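You operate a simulated robot arm through the tools that you are given. There is no shell and no other tool.

You are at the controls of a simulated robot arm. One attempt, no reset.

## Task
Mix a salt soak in the teal pail and lower the stained cloth in.
Fine: 40 ml of salts, within 10 ml, then water to about 400 ml; stir till no lumps show; jar, jug and blue paddle back.
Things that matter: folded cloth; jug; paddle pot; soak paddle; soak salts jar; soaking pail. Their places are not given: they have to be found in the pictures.

The check looks at the end state, three seconds after you hand in, the way a careful person would. Anything else that was tipped, shoved, dropped, spilled or broken makes it a failure. Flat cloth is picked up by pressing the open fingertips on it (5 to 10 N) and closing them slowly along it; thin cloth reads only 2 to 8 mm in the jaws.

## Robot
A 7-joint arm with a two-finger parallel gripper, fixed in place. Base frame: the origin is on the floor under the middle of its stand, x ahead of it, y to its left, z up. Lengths are in m, angles in rad, forces in N, time in s.
With the tool pointing down near the work surface it reaches from about 0.4 to 0.9 m from the base axis. Its first joint turns from -2.007 to 2.007 rad. Payload 3.91 kg.
Tool frame: the origin (TCP) lies between the finger pads and is the grasp point; the fingertips stand 0.03 m ahead of it; z points along the fingers, y is the line along which they close. The gripper opens to 0.11 m. The fingers are 0.02 m wide and 0.01 m thick; the gripper's body (0.048 by 0.112 m) begins 0.055 m behind the TCP.
Orientation is that of the tool frame in the base frame, as a unit quaternion [x, y, z, w]. With the fingers straight down and closing along the base's y, the tool's x points along the base's -x, its y along +y and its z along -z.

## Interface
- The arm moves only by the tool drive_tool. Its argument "deltas" is a list of rows, each a list of 7 numbers: the shift along the tool's x, y, z in m, then the turn, a rotation vector about the tool's x, y, z in rad, then the finger opening in m, from 0 to 0.11. In form: [[dx, dy, dz, rx, ry, rz, hand], ...]. A call has 1 to 20 rows; each row shifts and turns the commanded pose from where the row before left it, along the tool's axes as they then stand. A row lasts 0.2 s, in which the tool goes at most 0.05 m and 0.15 rad; a call with a longer step from one row to the next is refused whole, and so is a gripper value outside its range. Where a pose cannot be reached the arm comes as near as it can. A force on the tool above 40 N (or 10 N above the force at the start of the call, whichever is more), or a blocked arm, ends the call early, and 0.2 s more pass. Each finger travels about 0.153 m/s and halts on what it meets, pressing with about 32 N; the grip force reading is that of the motor and also rises with nothing between the fingers. The clock runs only during rows and for 0.2 s after the last one: add rows that do not move to give the fingers time. It gives the time, the measured TCP pose, the force on the tool (base axes), the opening and the grip force at its end, in the units of the frame above (readings bear some noise), with the torque about the TCP (base axes, N m) and any sound that the robot's microphone picked up.
- Cameras (640 x 400 px; columns grow to the right, rows downward): "scene" is fixed at [0.0505, 0.5007, 1.4222]; the picture's right is [-0.45, -0.89, 0.00], its down [-0.36, 0.18, -0.91] and it looks along [0.82, -0.41, -0.41] (base axes); focal length 312 px, centre (320, 200). "wrist" rides on the gripper at [0.072, 0.017, -0.103] in the tool frame; the picture's right is [-0.23, 0.97, 0.00], its down [-0.76, -0.18, -0.62] and it looks along [-0.61, -0.14, 0.78] (tool axes); focal length 222 px, centre (320, 200).
- grab_frame(camera): a new picture of that camera. The clock stands still meanwhile.
- slide_trunk(by): slides the trunk up (or, below 0, down) by that many m; the arm rides with it, the base frame stays. It gives what a move gives, with no picture.
- pixel_to_xyz(camera, pixels): for up to 12 pixels [column, row] of the newest picture of that camera ("zoom" is the newest enlarged one), the place [x, y, z] in the base frame of the surface seen there, good to about 0.002 m. The clock stands still meanwhile.
- inspect(camera, box): a new picture of the part [left, top, right, bottom] of that camera's present view, enlarged. The clock stands still meanwhile.
- sign_off(): hands the job in; it is judged then, once.

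Unless the task says otherwise, let go and move clear before handing in.

The tools are called after "Request:" as a command line: name --pt "numbers of a row" for each row, then --argument value for the rest, lists and objects as JSON in quotes. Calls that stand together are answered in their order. drive_tool: Moves the arm, as the interface text tells. Its arguments: {"type":"object","properties":{"deltas":{"type":"array"}},"required":["deltas"]} The other tools are called the same way: slide_trunk (by) moves the trunk up or down; grab_frame (camera) takes a picture; pixel_to_xyz (camera, pixels) gives the place of the surface under pixels of a picture; inspect (camera, box) takes an enlarged picture of a part of a camera's view; sign_off () hands the job in.

At the start:

```text
time: 0.0
position: [0.4453, 0.1744, 1.2902]
tcp_rot: [0.0, 1.0, 0.001, 0.0]
wrist_force: [0.0, 0.4, 0.2]
ft_torque: [0.02, 0.03, 0.0]
finger_gap: 0.1101
grasp_force: 0.1
trunk travel left (down, up): [-0.775, 0.215]
```

scene: 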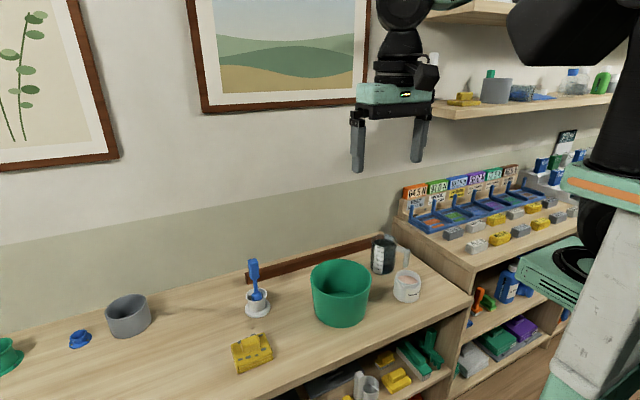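
wrist: 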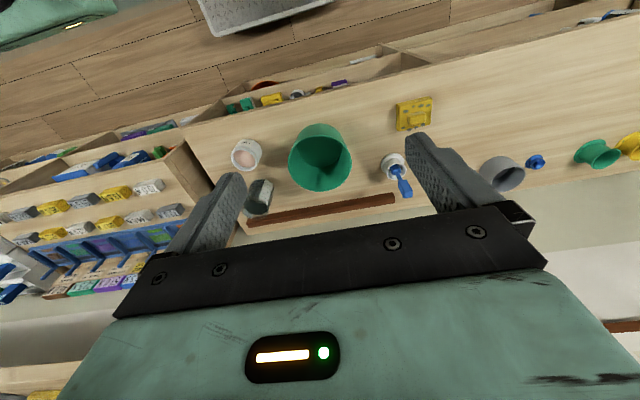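

The scene shows a teal pail near (341,292), a paddle in a white pot at (257,295), a dark jug at (383,255), a white jar at (407,285), and a yellow thing at (252,352). I'll enlarge these areas to identify them.

Request:
inspect --camera "scene" --box '[220, 220, 440, 380]'

Request:
inspect --camera "wrist" --box '[200, 80, 460, 240]'

Request:
inspect --camera "scene" --box '[0, 260, 200, 400]'

```text
2.50 times, centred on (330, 300) of scene
```

zoom: 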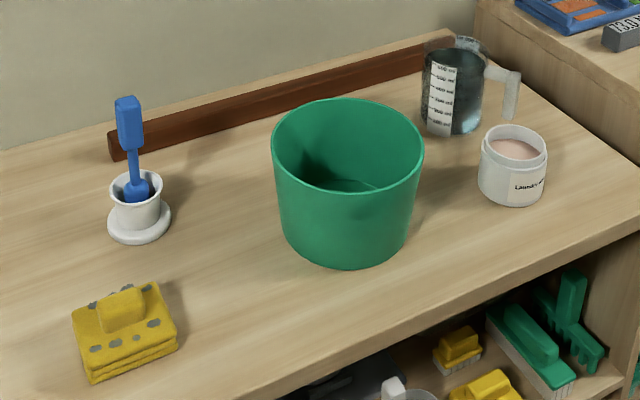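

```text
2.46 times, centred on (330, 160) of wrist
```

zoom: 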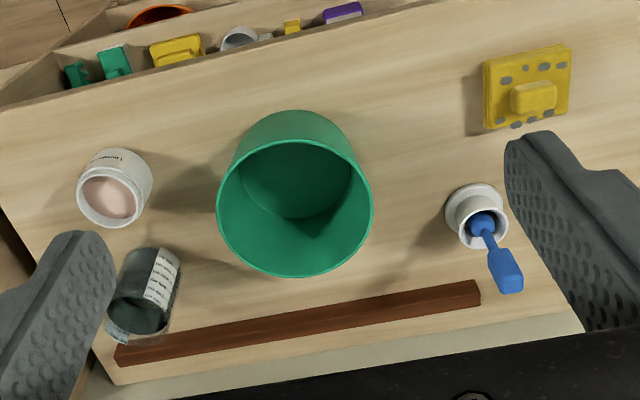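

```text
2.86 times, centred on (100, 330) of scene
```

zoom: 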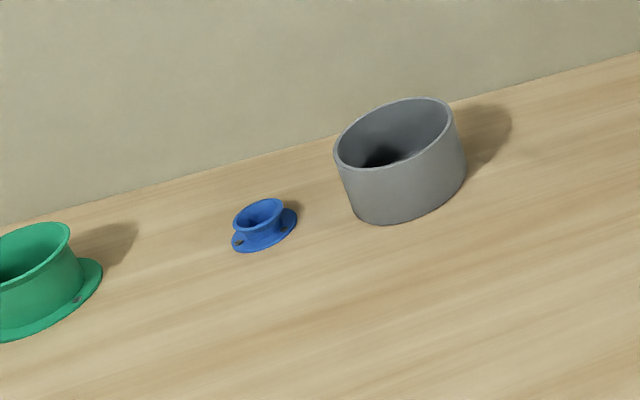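

The zoom shows the folded yellow cloth with a grip tab, the pail, the open salts jar with pink salts, the jug with graduated scale and handle, and the blue paddle in its pot. I'll re-take that zoom and measure the key points.

Request:
inspect --camera "scene" --box '[362, 225, 442, 310]'

```text
4.71 times, centred on (402, 268) of scene
```

zoom: 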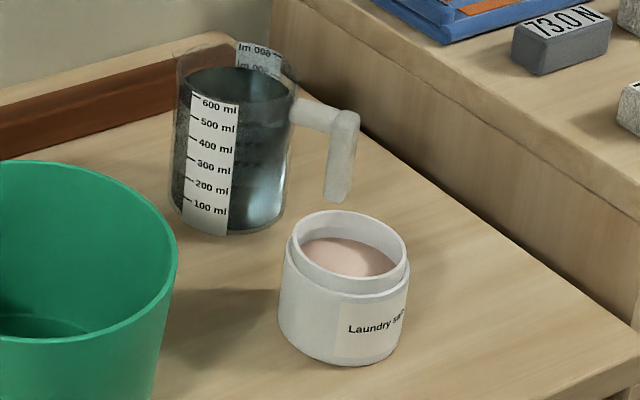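

The jug holds roughly 600+ ml of water and the jar sits with a "Laundry salts" label. I'll measure points on jug, handle and jar.

Request:
pixel_to_xyz --camera "zoom" --pixels '[[293, 265], [410, 265], [350, 212], [350, 285], [340, 258], [385, 268], [340, 365], [280, 300], [405, 310], [345, 120], [340, 195], [300, 110]]'

Request:
pixel_to_xyz --camera "zoom" --pixels '[[215, 100], [205, 220], [172, 200], [285, 205], [178, 60], [293, 70], [235, 90], [190, 50], [265, 45], [320, 118], [240, 235], [355, 120]]'

```text
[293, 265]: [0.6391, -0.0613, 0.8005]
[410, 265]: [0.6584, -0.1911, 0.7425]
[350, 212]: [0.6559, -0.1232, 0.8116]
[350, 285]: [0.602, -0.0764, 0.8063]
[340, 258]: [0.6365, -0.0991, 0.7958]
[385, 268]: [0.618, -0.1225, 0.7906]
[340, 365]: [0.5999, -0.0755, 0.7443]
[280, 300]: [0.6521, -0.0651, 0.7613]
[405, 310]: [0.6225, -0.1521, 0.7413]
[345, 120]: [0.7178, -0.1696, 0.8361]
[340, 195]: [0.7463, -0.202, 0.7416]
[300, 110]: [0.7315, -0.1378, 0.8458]
```

```text
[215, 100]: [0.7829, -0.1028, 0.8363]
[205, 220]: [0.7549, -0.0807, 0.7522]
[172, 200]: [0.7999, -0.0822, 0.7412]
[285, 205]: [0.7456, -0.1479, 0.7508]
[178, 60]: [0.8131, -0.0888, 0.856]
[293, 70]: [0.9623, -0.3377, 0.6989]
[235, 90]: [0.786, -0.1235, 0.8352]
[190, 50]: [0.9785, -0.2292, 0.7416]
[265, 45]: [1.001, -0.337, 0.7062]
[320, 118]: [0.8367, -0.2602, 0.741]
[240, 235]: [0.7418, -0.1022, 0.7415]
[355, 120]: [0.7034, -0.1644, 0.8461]
```

Table top is at z≈0.7415; jar is centred near (0.629,-0.098) with rim ≈0.811, jug near (0.785,-0.12) with its handle pointing toward (0.705,-0.165). Next I'll measure the pail, paddle/pot, and cloth.

Request:
inspect --camera "scene" --box '[230, 250, 380, 380]'

```text
3.08 times, centred on (305, 315) of scene
```

zoom: 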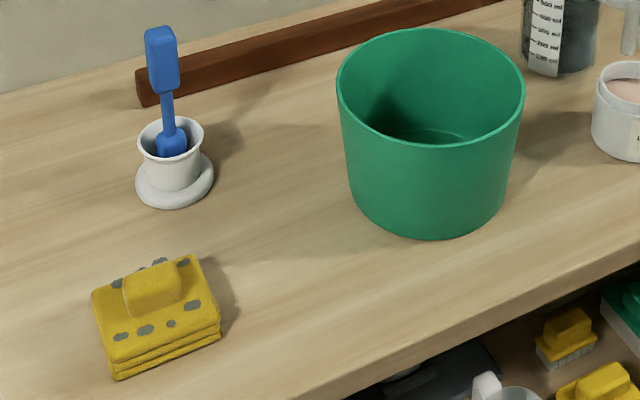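

Request:
pixel_to_xyz --camera "zoom" --pixels '[[338, 85], [525, 90], [430, 29], [428, 146], [420, 135], [440, 140], [400, 130], [425, 240], [360, 200], [505, 190], [430, 60], [380, 100]]'

Request:
pixel_to_xyz --camera "zoom" --pixels '[[160, 30], [147, 60], [178, 60], [162, 90], [168, 115], [172, 145], [140, 140], [203, 130], [170, 162], [170, 119], [175, 208], [213, 175]]'

Request:
pixel_to_xyz --camera "zoom" --pixels '[[95, 292], [190, 258], [218, 325], [115, 370], [115, 380], [125, 295], [160, 265], [183, 278], [135, 315], [155, 275], [155, 300], [205, 340]]'

```text
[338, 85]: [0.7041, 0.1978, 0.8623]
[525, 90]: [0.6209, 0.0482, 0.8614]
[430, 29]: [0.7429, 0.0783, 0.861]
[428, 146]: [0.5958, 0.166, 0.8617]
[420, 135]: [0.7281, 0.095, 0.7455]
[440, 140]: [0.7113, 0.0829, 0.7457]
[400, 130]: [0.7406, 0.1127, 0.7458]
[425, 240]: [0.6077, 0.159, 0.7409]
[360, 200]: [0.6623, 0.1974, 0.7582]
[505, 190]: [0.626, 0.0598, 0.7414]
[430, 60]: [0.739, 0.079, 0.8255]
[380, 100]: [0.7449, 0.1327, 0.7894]
```

```text
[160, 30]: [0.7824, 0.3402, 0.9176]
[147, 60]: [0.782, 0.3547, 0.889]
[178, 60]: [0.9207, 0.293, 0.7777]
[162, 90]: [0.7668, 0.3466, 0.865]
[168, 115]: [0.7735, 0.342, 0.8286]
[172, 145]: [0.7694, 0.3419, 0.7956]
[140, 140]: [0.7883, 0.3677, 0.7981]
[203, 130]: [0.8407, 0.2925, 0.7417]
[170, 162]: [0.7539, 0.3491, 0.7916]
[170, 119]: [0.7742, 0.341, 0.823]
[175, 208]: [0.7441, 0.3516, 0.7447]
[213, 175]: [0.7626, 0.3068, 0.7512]
```

```text
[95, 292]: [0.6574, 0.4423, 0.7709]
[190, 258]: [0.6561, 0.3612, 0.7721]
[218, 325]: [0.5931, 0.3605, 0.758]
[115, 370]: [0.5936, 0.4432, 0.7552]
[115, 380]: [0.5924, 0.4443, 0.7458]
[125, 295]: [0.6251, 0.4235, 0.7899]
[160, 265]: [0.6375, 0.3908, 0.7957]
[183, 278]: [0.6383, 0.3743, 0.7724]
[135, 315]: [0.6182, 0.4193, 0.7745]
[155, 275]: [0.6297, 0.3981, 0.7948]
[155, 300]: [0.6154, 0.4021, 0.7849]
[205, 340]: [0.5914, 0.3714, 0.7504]
```

The pail is centred near (0.667, 0.122), rim z 0.8615, radius ≈0.086; paddle handle near (0.782, 0.345) up to z≈0.92; cloth spans x 0.593–0.657, y 0.361–0.443 with a tab on top at about (0.627, 0.404, 0.795). I'll lower the trunk by 0.3 to bring the arm to working height.

Request:
slide_trunk --by -0.3

Request:
grab_frame --camera "scene"

Request:
grab_frame --camera "wrist"

```text
time: 3.0
position: [0.4446, 0.1726, 0.9892]
tcp_rot: [0.0, 1.0, 0.001, 0.0]
wrist_force: [-0.8, -0.7, -0.5]
ft_torque: [0.01, 0.02, -0.01]
finger_gap: 0.1099
grasp_force: 0.0
trunk travel left (down, up): [-0.475, 0.515]
```

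```text
taken
```

scene: 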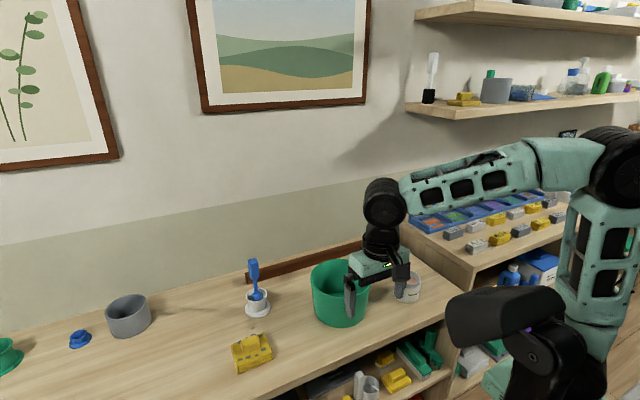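

```text
taken
```

wrist: 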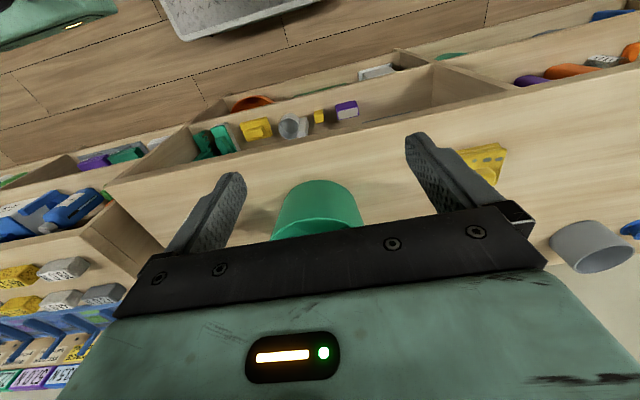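

The arm is now at z≈0.99 with the tool pointing straight down. I'll move to a viewing position near the jar and look closely at the jar and jug.

Request:
drive_tool --pt "-0.009 -0.027 -0.004 0 0 0 0.11" --pt "-0.009 -0.027 -0.004 0 0 0 0.11" --pt "-0.009 -0.027 -0.004 0 0 0 0.11" --pt "-0.009 -0.027 -0.004 0 0 0 0.11" --pt "-0.009 -0.027 -0.004 0 0 0 0.11" --pt "-0.009 -0.027 -0.004 0 0 0 0.11" --pt "-0.009 -0.027 -0.004 0 0 0 0.11" --pt "-0.009 -0.027 -0.004 0 0 0 0.11" --pt "-0.009 -0.027 -0.004 0 0 0 0.11" --pt "-0.009 -0.027 -0.004 0 0 0 0.11" --pt "0 0 0 0 0 0 0.11" --pt "0 0 0 0 0 0 0.11"

Request:
grab_frame --camera "wrist"

```text
time: 5.6
position: [0.5334, -0.0967, 1.0275]
tcp_rot: [0.0, 1.0, 0.0, -0.001]
wrist_force: [0.0, -0.2, -0.6]
ft_torque: [-0.03, -0.02, 0.01]
finger_gap: 0.1102
grasp_force: 0.1
trunk travel left (down, up): [-0.475, 0.515]
```

```text
taken
```

wrist: 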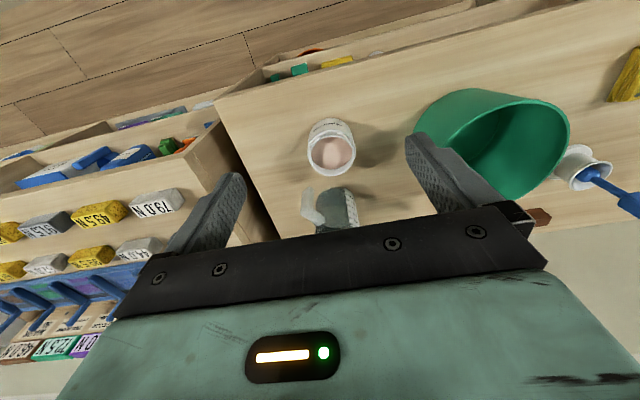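

Request:
inspect --camera "wrist" --box '[275, 95, 405, 235]'

```text
2.86 times, centred on (340, 165) of wrist
```

zoom: 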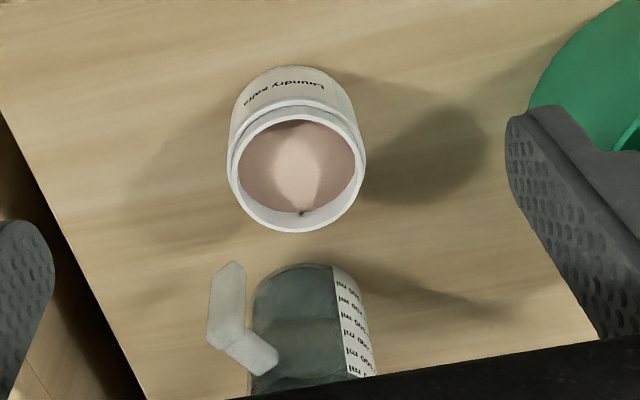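

This wrist zoom clearly shows the jar mouth centred near (297,168) with salts inside, and the jug handle. I'll measure those points.

Request:
pixel_to_xyz --camera "zoom" --pixels '[[230, 170], [363, 170], [297, 104], [297, 229], [297, 170], [285, 150], [310, 190], [260, 165], [335, 165], [297, 205], [297, 130], [297, 70]]'

Request:
pixel_to_xyz --camera "zoom" --pixels '[[232, 265], [225, 290], [225, 325], [240, 345], [265, 358], [215, 310], [240, 310], [300, 300], [300, 340], [345, 300], [365, 360], [255, 300]]'

```text
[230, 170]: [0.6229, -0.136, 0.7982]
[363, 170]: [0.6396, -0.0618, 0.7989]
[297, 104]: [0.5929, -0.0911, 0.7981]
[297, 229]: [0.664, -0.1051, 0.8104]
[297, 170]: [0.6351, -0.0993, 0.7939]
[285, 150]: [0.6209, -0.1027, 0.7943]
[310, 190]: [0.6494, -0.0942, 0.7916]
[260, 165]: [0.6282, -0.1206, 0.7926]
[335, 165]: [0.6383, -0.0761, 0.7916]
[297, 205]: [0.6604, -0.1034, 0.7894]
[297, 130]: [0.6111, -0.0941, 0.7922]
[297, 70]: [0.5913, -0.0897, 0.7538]
```

```text
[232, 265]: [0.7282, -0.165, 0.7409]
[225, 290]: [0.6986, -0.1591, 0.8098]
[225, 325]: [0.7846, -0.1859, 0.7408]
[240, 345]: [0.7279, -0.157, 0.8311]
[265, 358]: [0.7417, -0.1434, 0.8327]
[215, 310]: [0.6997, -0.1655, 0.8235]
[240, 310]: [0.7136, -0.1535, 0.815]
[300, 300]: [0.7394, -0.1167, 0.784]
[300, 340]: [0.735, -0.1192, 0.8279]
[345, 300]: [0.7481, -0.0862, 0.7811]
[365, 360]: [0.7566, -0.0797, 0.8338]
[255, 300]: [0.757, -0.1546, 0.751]
```

The jar centre is (0.630,-0.098), radius ≈0.038, rim z≈0.811, and the salts surface is at z≈0.793 before pouring. I'll move over the jar with open fingers and check alignment before descending.

Request:
drive_tool --pt "-0.0242 0 0 0 0 0 0.11" --pt "-0.0242 0 0 0 0 0 0.11" --pt "-0.0242 0 0 0 0 0 0.11" --pt "-0.0242 -0.001 0 0 0 0 0.11" --pt "0 0 0.025 0 0 0 0.11" --pt "0 0 0.025 0 0 0 0.11" --pt "0 0 0.025 0 0 0 0.11" --pt "0 0 0.025 0 0 0 0.11" --pt "0 0 0.025 0 0 0 0.11" --pt "0 0 0 0 0 0 0.11" --pt "0 0 0 0 0 0 0.11"

Request:
grab_frame --camera "wrist"

Request:
inspect --camera "scene" --box '[340, 200, 460, 320]'

```text
time: 8.0
position: [0.6321, -0.097, 0.905]
tcp_rot: [0.001, 1.0, -0.001, 0.001]
wrist_force: [-0.2, 0.9, -0.3]
ft_torque: [0.0, -0.03, 0.0]
finger_gap: 0.11
grasp_force: 0.1
trunk travel left (down, up): [-0.475, 0.515]
```

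```text
taken
```

wrist: 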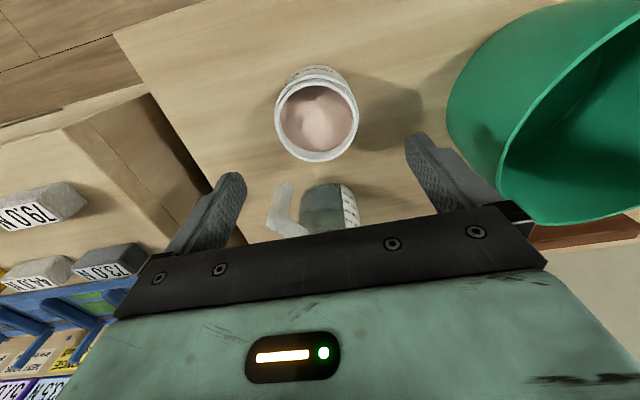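

```text
3.33 times, centred on (400, 260) of scene
```

zoom: 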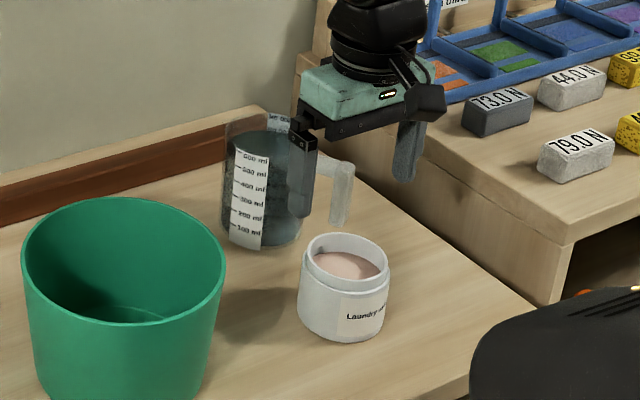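

The hand is above the jar with fingers straddling it (jar at (317,112) in wrist view). I'll descend to z≈0.783 and close the fingers.

Request:
drive_tool --pt "0.001 0 0.024 0 0 0 0.11" --pt "0.001 0 0.024 0 0 0 0.11" --pt "0 -0.001 0.024 0 0 0 0.11" --pt "0 0 0.024 0 0 0 0.11" --pt "0 0 0.016 0 0 0 0.11" --pt "0 0 0.01 0 0 0 0.11" --pt "0 0 0 0 0 0 0.11" --pt "0 0 0 0 0 0 0.11"

Request:
inspect --camera "scene" --box '[340, 200, 460, 320]'

Request:
grab_frame --camera "wrist"

```text
time: 9.8
position: [0.6298, -0.098, 0.7819]
tcp_rot: [-0.001, 1.0, 0.0, 0.001]
wrist_force: [-0.5, -0.2, 0.1]
ft_torque: [-0.02, -0.01, 0.01]
finger_gap: 0.1099
grasp_force: 0.0
trunk travel left (down, up): [-0.475, 0.515]
```

```text
3.33 times, centred on (400, 260) of scene
```

zoom: 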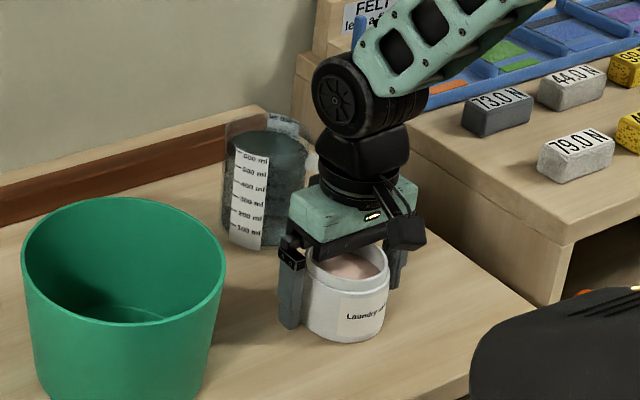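

```text
taken
```

wrist: 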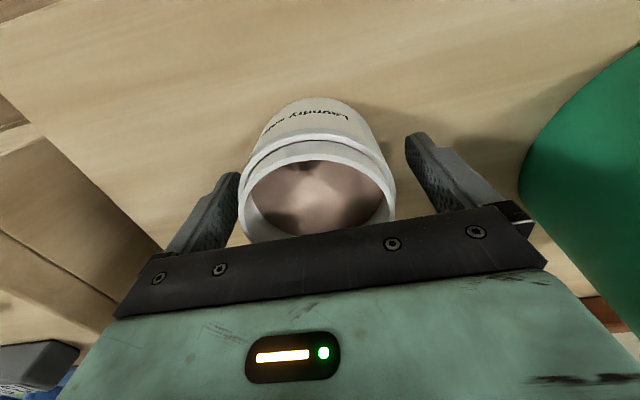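

Fingers straddle the jar with clearance and the salts are visible in the wrist view. I'll close on the jar gradually.

Request:
drive_tool --pt "0 0 0 0 0 0 0.1" --pt "0 0 0 0 0 0 0.09" --pt "0 0 0 0 0 0 0.084" --pt "0 0 0 0 0 0 0.08" --pt "0 0 0 0 0 0 0.076" --pt "0 0 0 0 0 0 0.072" --pt "0 0 0 0 0 0 0.066" --pt "0 0 0 0 0 0 0.06" --pt "0 0 0 0 0 0 0.06"

Request:
grab_frame --camera "wrist"

```text
time: 11.8
position: [0.6296, -0.0984, 0.7818]
tcp_rot: [0.0, 1.0, 0.001, 0.0]
wrist_force: [0.5, 0.0, 1.7]
ft_torque: [-0.02, -0.02, -0.02]
finger_gap: 0.0824
grasp_force: 32.5
trunk travel left (down, up): [-0.475, 0.515]
```

```text
taken
```

wrist: 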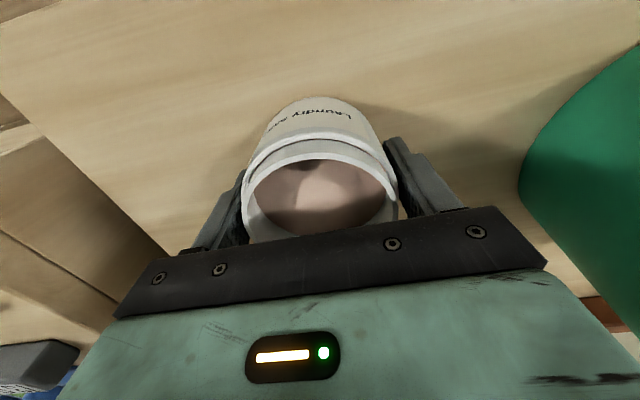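

The grip is firm at 0.0824 m (jar diameter). I'll take a baseline measurement of the salts surface from this held viewpoint, then lift.

Request:
pixel_to_xyz --camera "wrist" --pixels '[[290, 190], [310, 195], [330, 190], [350, 195], [320, 212], [300, 215], [272, 205], [375, 205], [330, 175], [345, 212], [280, 215], [310, 180]]'

Request:
inspect --camera "wrist" --box '[220, 130, 420, 255]'

```text
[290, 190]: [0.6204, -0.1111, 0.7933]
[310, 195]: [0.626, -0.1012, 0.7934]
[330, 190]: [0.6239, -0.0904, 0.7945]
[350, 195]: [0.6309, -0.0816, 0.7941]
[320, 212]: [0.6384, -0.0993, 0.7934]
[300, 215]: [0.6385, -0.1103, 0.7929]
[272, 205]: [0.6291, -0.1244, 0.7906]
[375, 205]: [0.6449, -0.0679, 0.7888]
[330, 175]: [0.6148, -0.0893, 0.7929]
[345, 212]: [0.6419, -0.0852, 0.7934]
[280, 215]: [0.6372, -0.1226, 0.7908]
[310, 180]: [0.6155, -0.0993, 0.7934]
```

```text
3.20 times, centred on (320, 192) of wrist
```

zoom: 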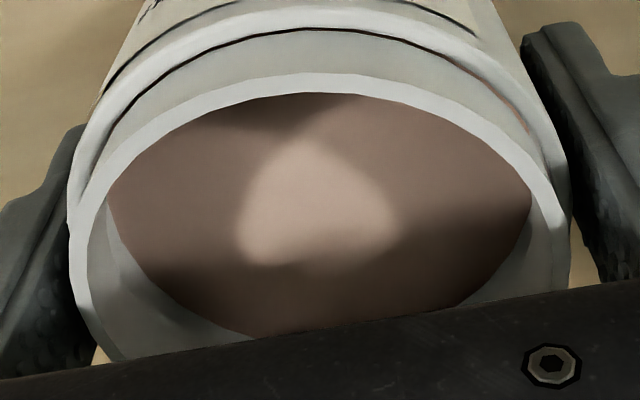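

Baseline salts surface is z≈0.7933 (centre). Now lifting the jar 0.2 m straight up.

Request:
drive_tool --pt "0 0 -0.01 0 0 0 0.06" --pt "0 0 -0.02 0 0 0 0.06" --pt "0 0 -0.025 0 0 0 0.06" --pt "0 0 -0.025 0 0 0 0.06" --pt "0 0 -0.025 0 0 0 0.06" --pt "0 0 -0.025 0 0 0 0.06" --pt "0 0 -0.025 0 0 0 0.06" --pt "0 0 -0.025 0 0 0 0.06" --pt "0 0 -0.02 0 0 0 0.06" --pt "0 0 0 0 0 0 0.06" --pt "0 0 0 0 0 0 0.06"

Request:
inspect --camera "scene" --box '[320, 160, 480, 320]'

```text
time: 14.2
position: [0.6297, -0.0983, 0.9834]
tcp_rot: [0.0, 1.0, -0.001, 0.0]
wrist_force: [-0.1, 0.1, -2.1]
ft_torque: [0.0, 0.02, 0.0]
finger_gap: 0.0826
grasp_force: 32.1
trunk travel left (down, up): [-0.475, 0.515]
```

```text
2.50 times, centred on (400, 240) of scene
```

zoom: 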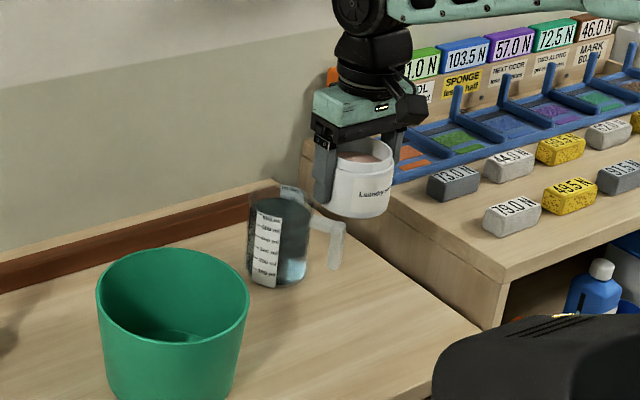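

The jar lifted cleanly (load ≈2.1 N). I'll carry it over the pail at height 0.985.

Request:
drive_tool --pt "-0.004 0.012 0 0 0 0 0.06" --pt "-0.009 0.026 0 0 0 0 0.06" --pt "-0.009 0.028 0 0 0 0 0.06" --pt "-0.009 0.028 0 0 0 0 0.06" --pt "-0.009 0.028 0 0 0 0 0.06" --pt "-0.009 0.028 0 0 0 0 0.06" --pt "-0.009 0.028 0 0 0 0 0.06" --pt "-0.009 0.024 0 0 0 0 0.06" --pt "-0.008 0.018 0 0 0 0 0.06" --pt "0 0 0 0 0 0 0.06" --pt "0 0 0 0 0 0 0.06"

Request:
grab_frame --camera "scene"

Request:
grab_frame --camera "wrist"

```text
time: 16.6
position: [0.7058, 0.1208, 0.9832]
tcp_rot: [0.0, 1.0, 0.0, 0.0]
wrist_force: [-0.4, 0.6, -1.4]
ft_torque: [0.0, 0.02, -0.02]
finger_gap: 0.0825
grasp_force: 32.0
trunk travel left (down, up): [-0.475, 0.515]
```

```text
taken
```

scene: 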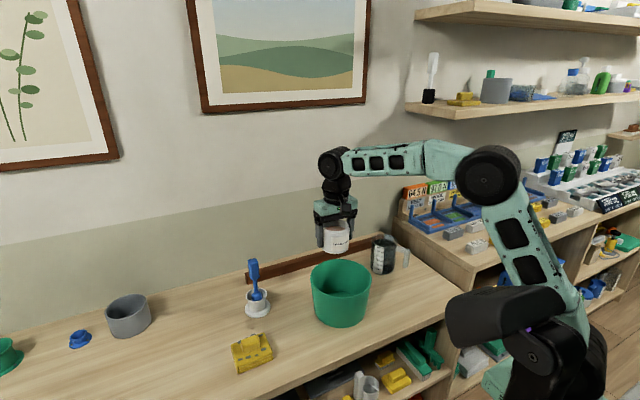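

```text
taken
```

wrist: 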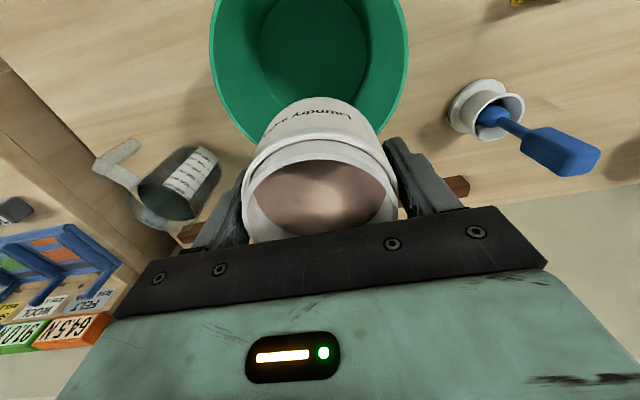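

The wrist view shows the jar lip above the pail interior (pail at (310,60), lip at (310,155)). I'll tilt gradually: first to about 0.45 rad, then look.

Request:
drive_tool --pt "0 0 0 0 -0.05 0 0.06" --pt "0 0 0 0 -0.08 0 0.06" --pt "0 0 0 0 -0.08 0 0.06" --pt "0 0 0 0 -0.08 0 0.06" --pt "0 0 0 0 -0.08 0 0.06" --pt "0 0 0 0 -0.08 0 0.06" --pt "0 0 0 0 0 0 0.06" --pt "0 0 0 0 0 0 0.06"

Request:
grab_frame --camera "wrist"

```text
time: 18.4
position: [0.7043, 0.1232, 0.9815]
tcp_rot: [0.0, 0.975, 0.0, 0.224]
wrist_force: [0.7, 0.1, -2.9]
ft_torque: [0.0, 0.02, 0.03]
finger_gap: 0.0826
grasp_force: 32.1
trunk travel left (down, up): [-0.475, 0.515]
```

```text
taken
```

wrist: 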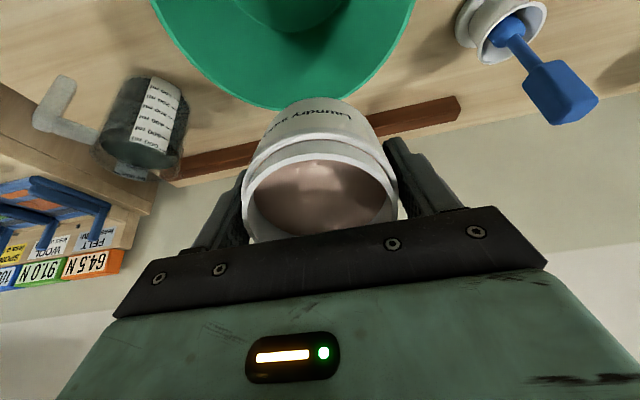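

At 0.45 rad the salts remain in the jar. I'll tilt further to ~0.65.

Request:
drive_tool --pt "0 0 0 0 -0.05 0 0.06" --pt "0 0 0 0 -0.05 0 0.06" --pt "0 0 0 0 -0.05 0 0.06" --pt "0 0 0 0 -0.05 0 0.06" --pt "0 0 0 0 0 0 0.06"

Request:
inspect --camera "wrist" --box '[220, 60, 420, 255]'

Request:
inspect --camera "scene" --box '[280, 190, 400, 330]'

```text
time: 19.6
position: [0.7039, 0.1226, 0.981]
tcp_rot: [0.0, 0.948, 0.0, 0.319]
wrist_force: [0.6, 0.1, -2.2]
ft_torque: [-0.01, 0.04, -0.02]
finger_gap: 0.0822
grasp_force: 32.0
trunk travel left (down, up): [-0.475, 0.515]
```

```text
2.05 times, centred on (320, 158) of wrist
```

zoom: 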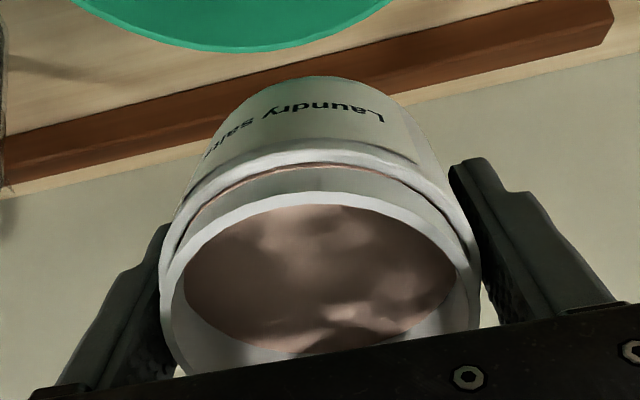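

```text
2.86 times, centred on (340, 260) of scene
```

zoom: 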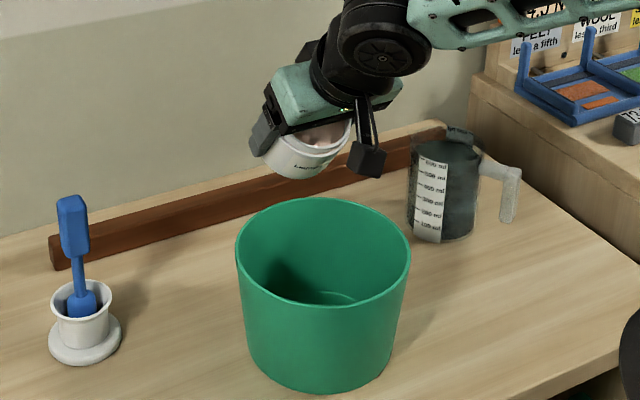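

The salts have shifted toward the lip but nothing has poured yet. I'll continue in small tilt steps.

Request:
drive_tool --pt "0 0 0 0 -0.04 0 0.06" --pt "0 0 0 0 -0.04 0 0.06" --pt "0 0 0 0 -0.04 0 0.06" --pt "0 0 0 0 0 0 0.06"

Request:
inspect --camera "wrist" --box '[220, 60, 420, 255]'

Request:
inspect --camera "scene" --box '[280, 190, 400, 330]'

```text
time: 20.6
position: [0.7053, 0.1219, 0.9811]
tcp_rot: [-0.001, 0.927, 0.0, 0.375]
wrist_force: [-0.3, 0.1, -2.8]
ft_torque: [0.04, 0.07, -0.02]
finger_gap: 0.0826
grasp_force: 32.2
trunk travel left (down, up): [-0.475, 0.515]
```

```text
2.05 times, centred on (320, 158) of wrist
```

zoom: 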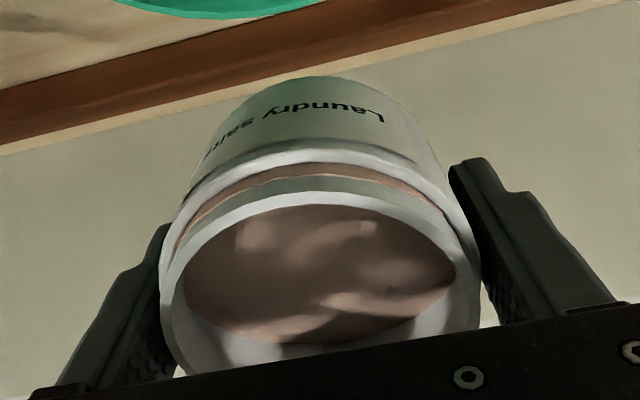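

```text
2.86 times, centred on (340, 260) of scene
```

zoom: 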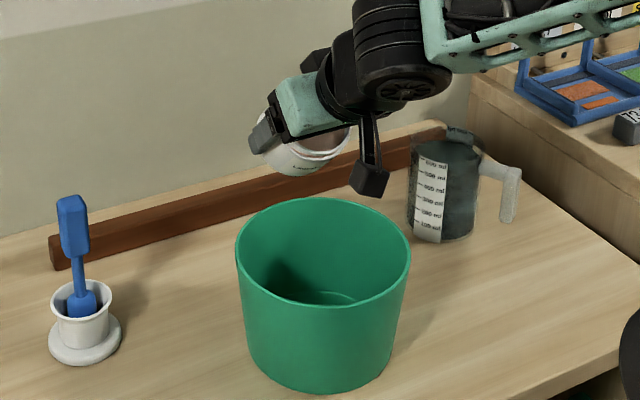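

At 0.77 rad the salts are right at the lip (zoom (320,205)); the pail remains empty. I'll keep going in 0.08 steps.

Request:
drive_tool --pt "0 0 0 0 -0.04 0 0.06" --pt "0 0 0 0 -0.04 0 0.06" --pt "0 0 0 0 0 0 0.06" --pt "0 0 0 0 0 0 0.06"

Request:
inspect --camera "wrist" --box '[220, 60, 420, 255]'

Request:
inspect --camera "scene" --box '[280, 190, 400, 330]'

```text
time: 21.6
position: [0.7048, 0.1216, 0.9828]
tcp_rot: [-0.001, 0.911, 0.001, 0.413]
wrist_force: [0.1, 0.0, -2.4]
ft_torque: [-0.03, 0.03, 0.01]
finger_gap: 0.0824
grasp_force: 31.9
trunk travel left (down, up): [-0.475, 0.515]
```

```text
2.05 times, centred on (320, 158) of wrist
```

zoom: 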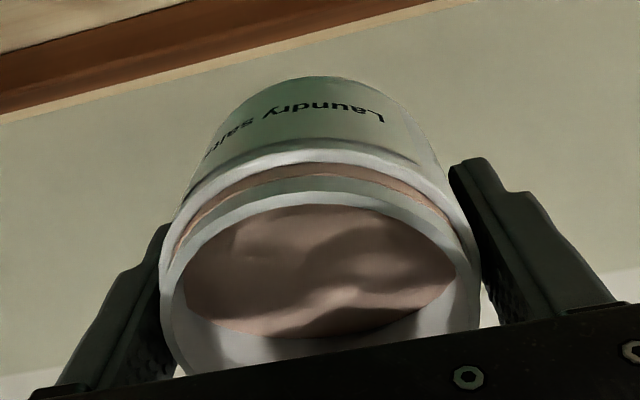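

```text
2.86 times, centred on (340, 260) of scene
```

zoom: 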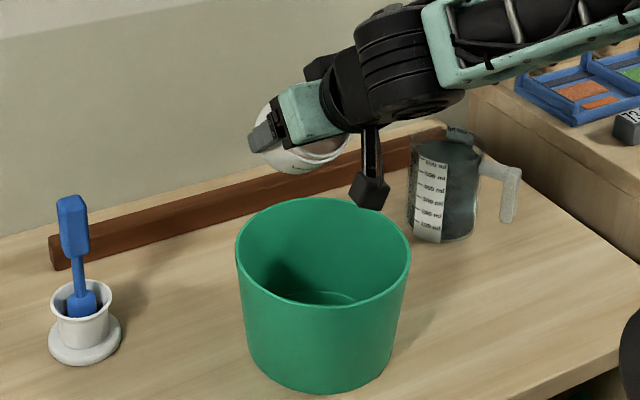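

Still no flow at 0.85 rad. Continuing with 0.06 rad increments and pauses.

Request:
drive_tool --pt "0 0 0 0 -0.03 0 0.06" --pt "0 0 0 0 -0.03 0 0.06" --pt "0 0 0 0 0 0 0.06" --pt "0 0 0 0 0 0 0.06"

Request:
inspect --camera "wrist" --box '[220, 60, 420, 255]'

Request:
inspect --camera "scene" --box '[280, 190, 400, 330]'

```text
time: 22.6
position: [0.7047, 0.1213, 0.9813]
tcp_rot: [0.0, 0.898, 0.0, 0.44]
wrist_force: [-0.7, 0.3, -2.2]
ft_torque: [-0.01, 0.01, 0.02]
finger_gap: 0.0828
grasp_force: 31.7
trunk travel left (down, up): [-0.475, 0.515]
```

```text
2.05 times, centred on (320, 158) of wrist
```

zoom: 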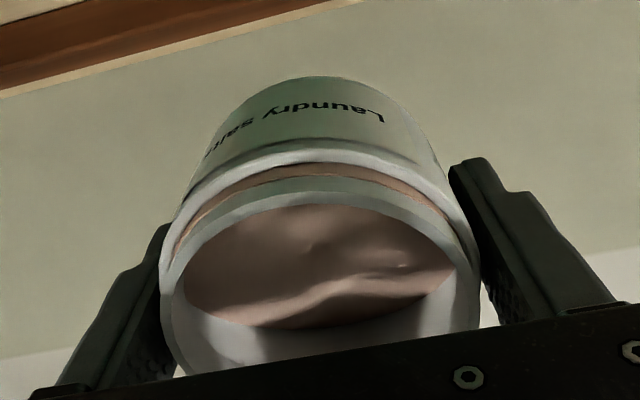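

```text
2.86 times, centred on (340, 260) of scene
```

zoom: 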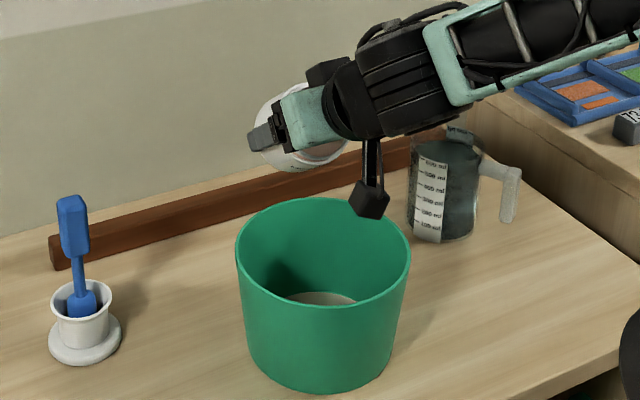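

Salts have started landing in the pail (whitish patch at zoom (320,298)). I'll tilt back now to stop the flow and measure.

Request:
drive_tool --pt "0 0 0 0 0.14 0 0.06" --pt "0 0 0 0 0.14 0 0.06" --pt "0 0 0 0 0.14 0 0.06" --pt "0 0 0 0 0.14 0 0.06" --pt "0 0 0 0 0.14 0 0.06" --pt "0 0 0 0 0.12 0 0.06" --pt "0 0 0 0 0.09 0 0.06" --pt "0 0 0 0 0 0 0.06" --pt "0 0 0 0 0 0 0.06"

Request:
inspect --camera "scene" --box '[300, 240, 385, 330]'

Request:
inspect --camera "wrist" --box '[200, 0, 440, 250]'

Request:
grab_frame --camera "wrist"

```text
time: 24.6
position: [0.7029, 0.1224, 0.9825]
tcp_rot: [-0.001, 1.0, 0.0, -0.001]
wrist_force: [-1.0, -0.1, -1.8]
ft_torque: [0.03, 0.01, 0.02]
finger_gap: 0.0827
grasp_force: 32.4
trunk travel left (down, up): [-0.475, 0.515]
```

```text
4.44 times, centred on (342, 285) of scene
```

zoom: 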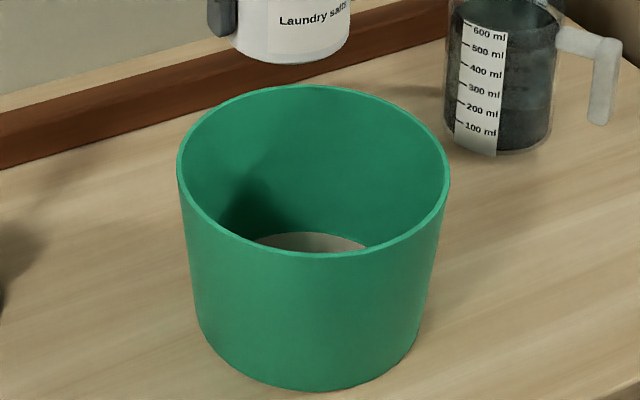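

```text
1.60 times, centred on (320, 125) of wrist
```

zoom: 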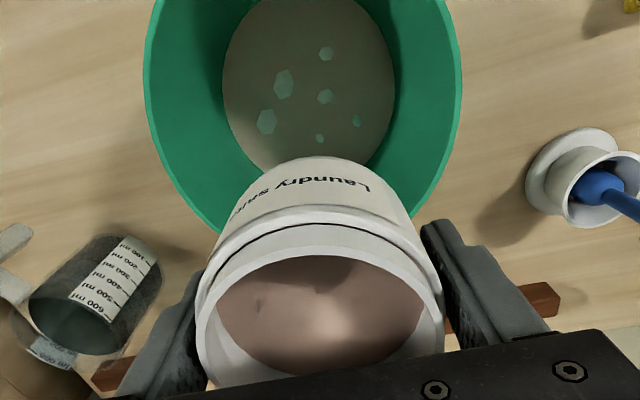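

```text
taken
```

wrist: 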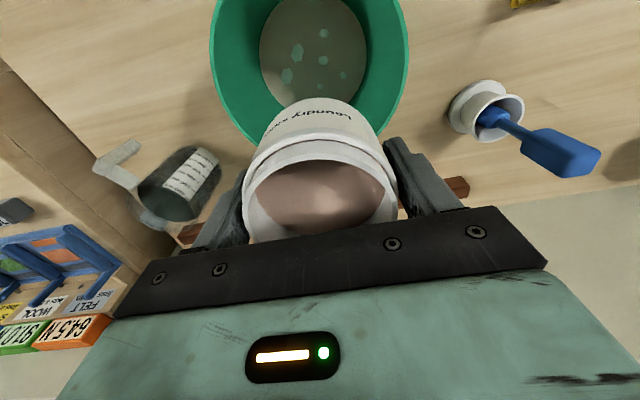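

The pail bottom now has a pale salts layer with lumps. I'll measure its level and the salts left in the jar.

Request:
pixel_to_xyz --camera "wrist" --pixels '[[310, 20], [340, 30], [285, 45], [310, 60], [345, 65], [325, 85], [265, 40], [362, 40], [300, 5], [330, 5], [280, 20], [355, 15]]'

Request:
pixel_to_xyz --camera "wrist" --pixels '[[290, 190], [310, 195], [330, 190], [350, 195], [320, 212], [300, 215], [272, 205], [375, 205], [330, 175], [345, 212], [280, 215], [310, 180]]'

```text
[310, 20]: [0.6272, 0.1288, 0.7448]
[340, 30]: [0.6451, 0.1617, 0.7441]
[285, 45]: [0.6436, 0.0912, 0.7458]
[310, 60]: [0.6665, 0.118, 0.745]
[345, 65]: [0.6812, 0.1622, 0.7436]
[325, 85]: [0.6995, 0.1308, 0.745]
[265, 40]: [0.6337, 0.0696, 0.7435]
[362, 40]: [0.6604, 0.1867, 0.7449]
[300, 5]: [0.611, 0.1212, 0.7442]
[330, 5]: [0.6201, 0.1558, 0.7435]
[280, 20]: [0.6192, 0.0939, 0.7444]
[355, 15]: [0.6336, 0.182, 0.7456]
```

```text
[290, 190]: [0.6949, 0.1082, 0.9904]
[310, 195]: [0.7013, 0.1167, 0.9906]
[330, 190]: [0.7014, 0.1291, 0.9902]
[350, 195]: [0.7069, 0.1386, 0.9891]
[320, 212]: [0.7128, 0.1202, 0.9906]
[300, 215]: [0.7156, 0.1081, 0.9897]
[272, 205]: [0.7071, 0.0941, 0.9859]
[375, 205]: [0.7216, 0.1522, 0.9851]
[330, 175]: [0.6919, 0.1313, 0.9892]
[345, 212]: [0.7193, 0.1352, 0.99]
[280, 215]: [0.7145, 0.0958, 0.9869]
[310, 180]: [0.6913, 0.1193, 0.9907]
```

The pail layer is still very thin and the jar surface dropped roughly 4 mm. For a more precise relative measurement I'll measure the jar rim in this same picture.

Request:
pixel_to_xyz --camera "wrist" --pixels '[[320, 150], [320, 153], [320, 156], [320, 159], [300, 155], [340, 155], [247, 195], [395, 195], [280, 162], [360, 162], [320, 146], [320, 143]]'

Request:
inspect --camera "wrist" --box '[230, 130, 410, 250]'

```text
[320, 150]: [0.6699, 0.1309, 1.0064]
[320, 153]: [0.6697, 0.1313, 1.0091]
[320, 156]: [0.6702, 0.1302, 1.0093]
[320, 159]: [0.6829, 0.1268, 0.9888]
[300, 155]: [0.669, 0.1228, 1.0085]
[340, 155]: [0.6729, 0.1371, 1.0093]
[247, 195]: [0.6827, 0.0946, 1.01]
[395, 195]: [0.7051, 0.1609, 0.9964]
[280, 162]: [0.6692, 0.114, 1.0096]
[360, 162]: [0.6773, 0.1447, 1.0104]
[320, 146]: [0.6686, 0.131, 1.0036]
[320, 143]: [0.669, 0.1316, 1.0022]
```

```text
3.33 times, centred on (320, 190) of wrist
```

zoom: 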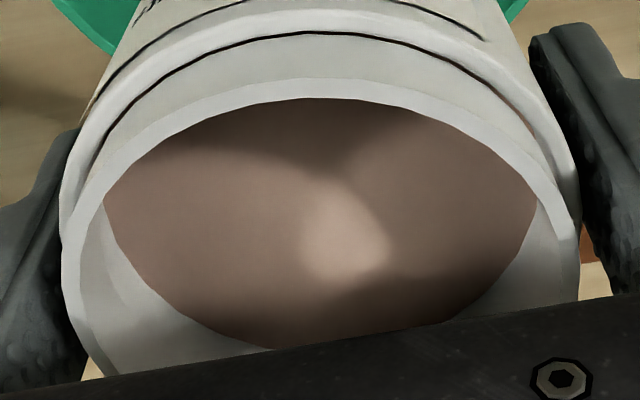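

Let me measure the salts' lateral extent to know the jar's inner area, plus more depth samples relative to the rim.

Request:
pixel_to_xyz --camera "zoom" --pixels '[[112, 200], [532, 200], [320, 102], [230, 112], [400, 115], [180, 320], [480, 300], [300, 330], [320, 200], [250, 200], [400, 200], [320, 280]]'

Request:
pixel_to_xyz --camera "zoom" --pixels '[[320, 90], [260, 95], [220, 105], [380, 95], [430, 108], [170, 130], [490, 135], [90, 200], [548, 200], [75, 240], [565, 240], [120, 170]]'

```text
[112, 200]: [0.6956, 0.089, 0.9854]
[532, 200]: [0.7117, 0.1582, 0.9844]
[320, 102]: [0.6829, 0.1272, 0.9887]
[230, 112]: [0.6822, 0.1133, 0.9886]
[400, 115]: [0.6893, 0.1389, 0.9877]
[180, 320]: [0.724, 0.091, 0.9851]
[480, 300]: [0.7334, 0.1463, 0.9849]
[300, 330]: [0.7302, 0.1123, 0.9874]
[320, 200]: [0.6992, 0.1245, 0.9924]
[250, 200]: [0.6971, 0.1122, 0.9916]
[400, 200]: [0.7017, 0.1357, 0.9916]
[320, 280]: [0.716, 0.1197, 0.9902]
```

```text
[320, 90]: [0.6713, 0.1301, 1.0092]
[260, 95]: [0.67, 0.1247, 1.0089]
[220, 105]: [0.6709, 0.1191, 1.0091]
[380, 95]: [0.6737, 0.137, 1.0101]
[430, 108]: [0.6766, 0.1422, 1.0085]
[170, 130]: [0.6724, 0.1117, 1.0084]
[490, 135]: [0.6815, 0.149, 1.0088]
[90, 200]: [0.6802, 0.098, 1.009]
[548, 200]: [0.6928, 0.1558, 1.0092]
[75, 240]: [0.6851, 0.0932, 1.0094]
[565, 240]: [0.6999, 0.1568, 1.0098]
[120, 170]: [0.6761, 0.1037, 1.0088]
```

The jar's inner radius is ≈0.036 m, so 40 ml is about a 10 mm level drop; only ~2–4 mm has gone so far. I'll tilt again to ~0.91 rad and hold a moment.

Request:
drive_tool --pt "0 0 0 0 -0.12 0 0.06" --pt "0 0 0 0 -0.14 0 0.06" --pt "0 0 0 0 -0.14 0 0.06" --pt "0 0 0 0 -0.14 0 0.06" --pt "0 0 0 0 -0.12 0 0.06" --pt "0 0 0 0 -0.1 0 0.06" --pt "0 0 0 0 -0.09 0 0.06" --pt "0 0 0 0 -0.06 0 0.06" --pt "0 0 0 0 0 0 0.06"

Request:
inspect --camera "wrist" --box '[220, 60, 420, 255]'

Request:
inspect --camera "scene" --box '[280, 190, 400, 330]'

```text
time: 26.6
position: [0.705, 0.1214, 0.9815]
tcp_rot: [-0.001, 0.898, 0.001, 0.439]
wrist_force: [0.8, 0.9, -1.3]
ft_torque: [-0.02, 0.04, 0.05]
finger_gap: 0.0824
grasp_force: 31.8
trunk travel left (down, up): [-0.475, 0.515]
```

```text
2.05 times, centred on (320, 158) of wrist
```

zoom: 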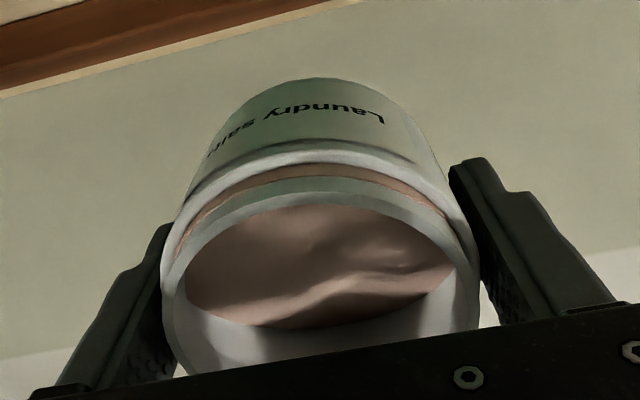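

```text
2.86 times, centred on (340, 260) of scene
```

zoom: 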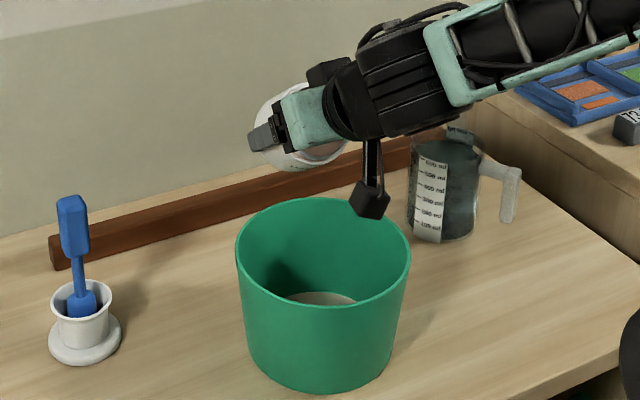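

The surface at 0.91 rad looks the same as before — the amount poured is set by the tilt angle. My estimate is ~10 ml per 0.06 rad, so I'll go to ~1.03 rad, then measure upright.

Request:
drive_tool --pt "0 0 0 0 -0.03 0 0.06" --pt "0 0 0 0 -0.03 0 0.06" --pt "0 0 0 0 -0.03 0 0.06" --pt "0 0 0 0 0 0 0.06" --pt "0 0 0 0 0 0 0.06" --pt "0 0 0 0 0 0 0.06"

Request:
inspect --camera "wrist" --box '[220, 60, 420, 255]'

Request:
inspect --camera "scene" --box '[280, 190, 400, 330]'

```text
time: 28.0
position: [0.704, 0.1213, 0.9817]
tcp_rot: [-0.001, 0.877, 0.0, 0.48]
wrist_force: [-0.1, 0.4, -1.6]
ft_torque: [-0.01, 0.05, -0.02]
finger_gap: 0.0827
grasp_force: 31.6
trunk travel left (down, up): [-0.475, 0.515]
```

```text
2.05 times, centred on (320, 158) of wrist
```

zoom: 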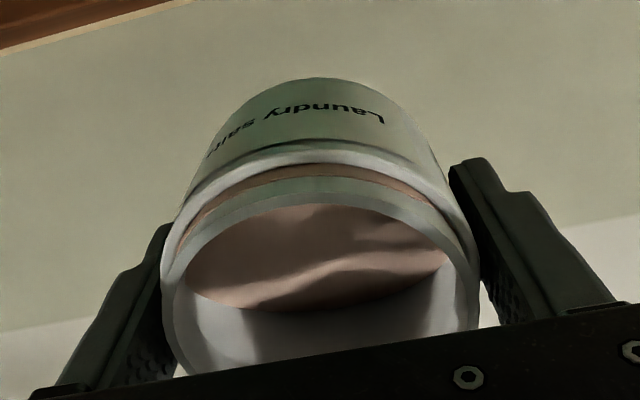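

```text
2.86 times, centred on (340, 260) of scene
```

zoom: 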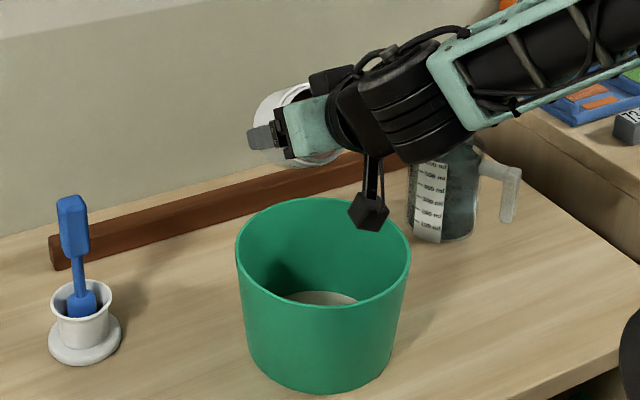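

At 1.0 rad the far salts edge has receded noticeably (zoom (280,310)). I'll return upright and measure the depth below the rim again.

Request:
drive_tool --pt "0 0 0 0 0.14 0 0.06" --pt "0 0 0 0 0.14 0 0.06" --pt "0 0 0 0 0.14 0 0.06" --pt "0 0 0 0 0.14 0 0.06" --pt "0 0 0 0 0.14 0 0.06" --pt "0 0 0 0 0.14 0 0.06" --pt "0 0 0 0 0.1 0 0.06" --pt "0 0 0 0 0.06 0 0.06" --pt "0 0 0 0 0 0 0.06" --pt "0 0 0 0 0 0 0.06" --pt "0 0 0 0 0 0 0.06"

Request:
grab_frame --camera "wrist"

Request:
inspect --camera "wrist" --box '[230, 130, 410, 250]'

```text
time: 30.4
position: [0.7041, 0.1222, 0.9818]
tcp_rot: [0.0, 1.0, 0.0, 0.0]
wrist_force: [-0.2, -0.4, -1.1]
ft_torque: [-0.02, -0.04, -0.01]
finger_gap: 0.0826
grasp_force: 32.0
trunk travel left (down, up): [-0.475, 0.515]
```

```text
taken
```

wrist: 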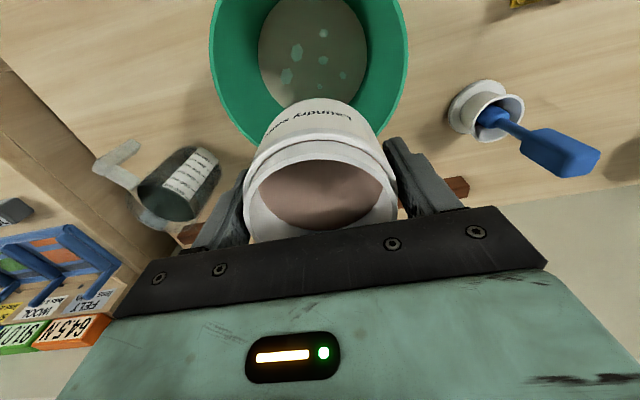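

```text
3.33 times, centred on (320, 190) of wrist
```

zoom: 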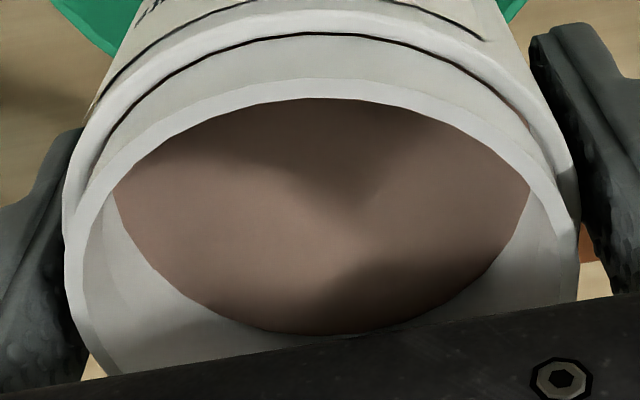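

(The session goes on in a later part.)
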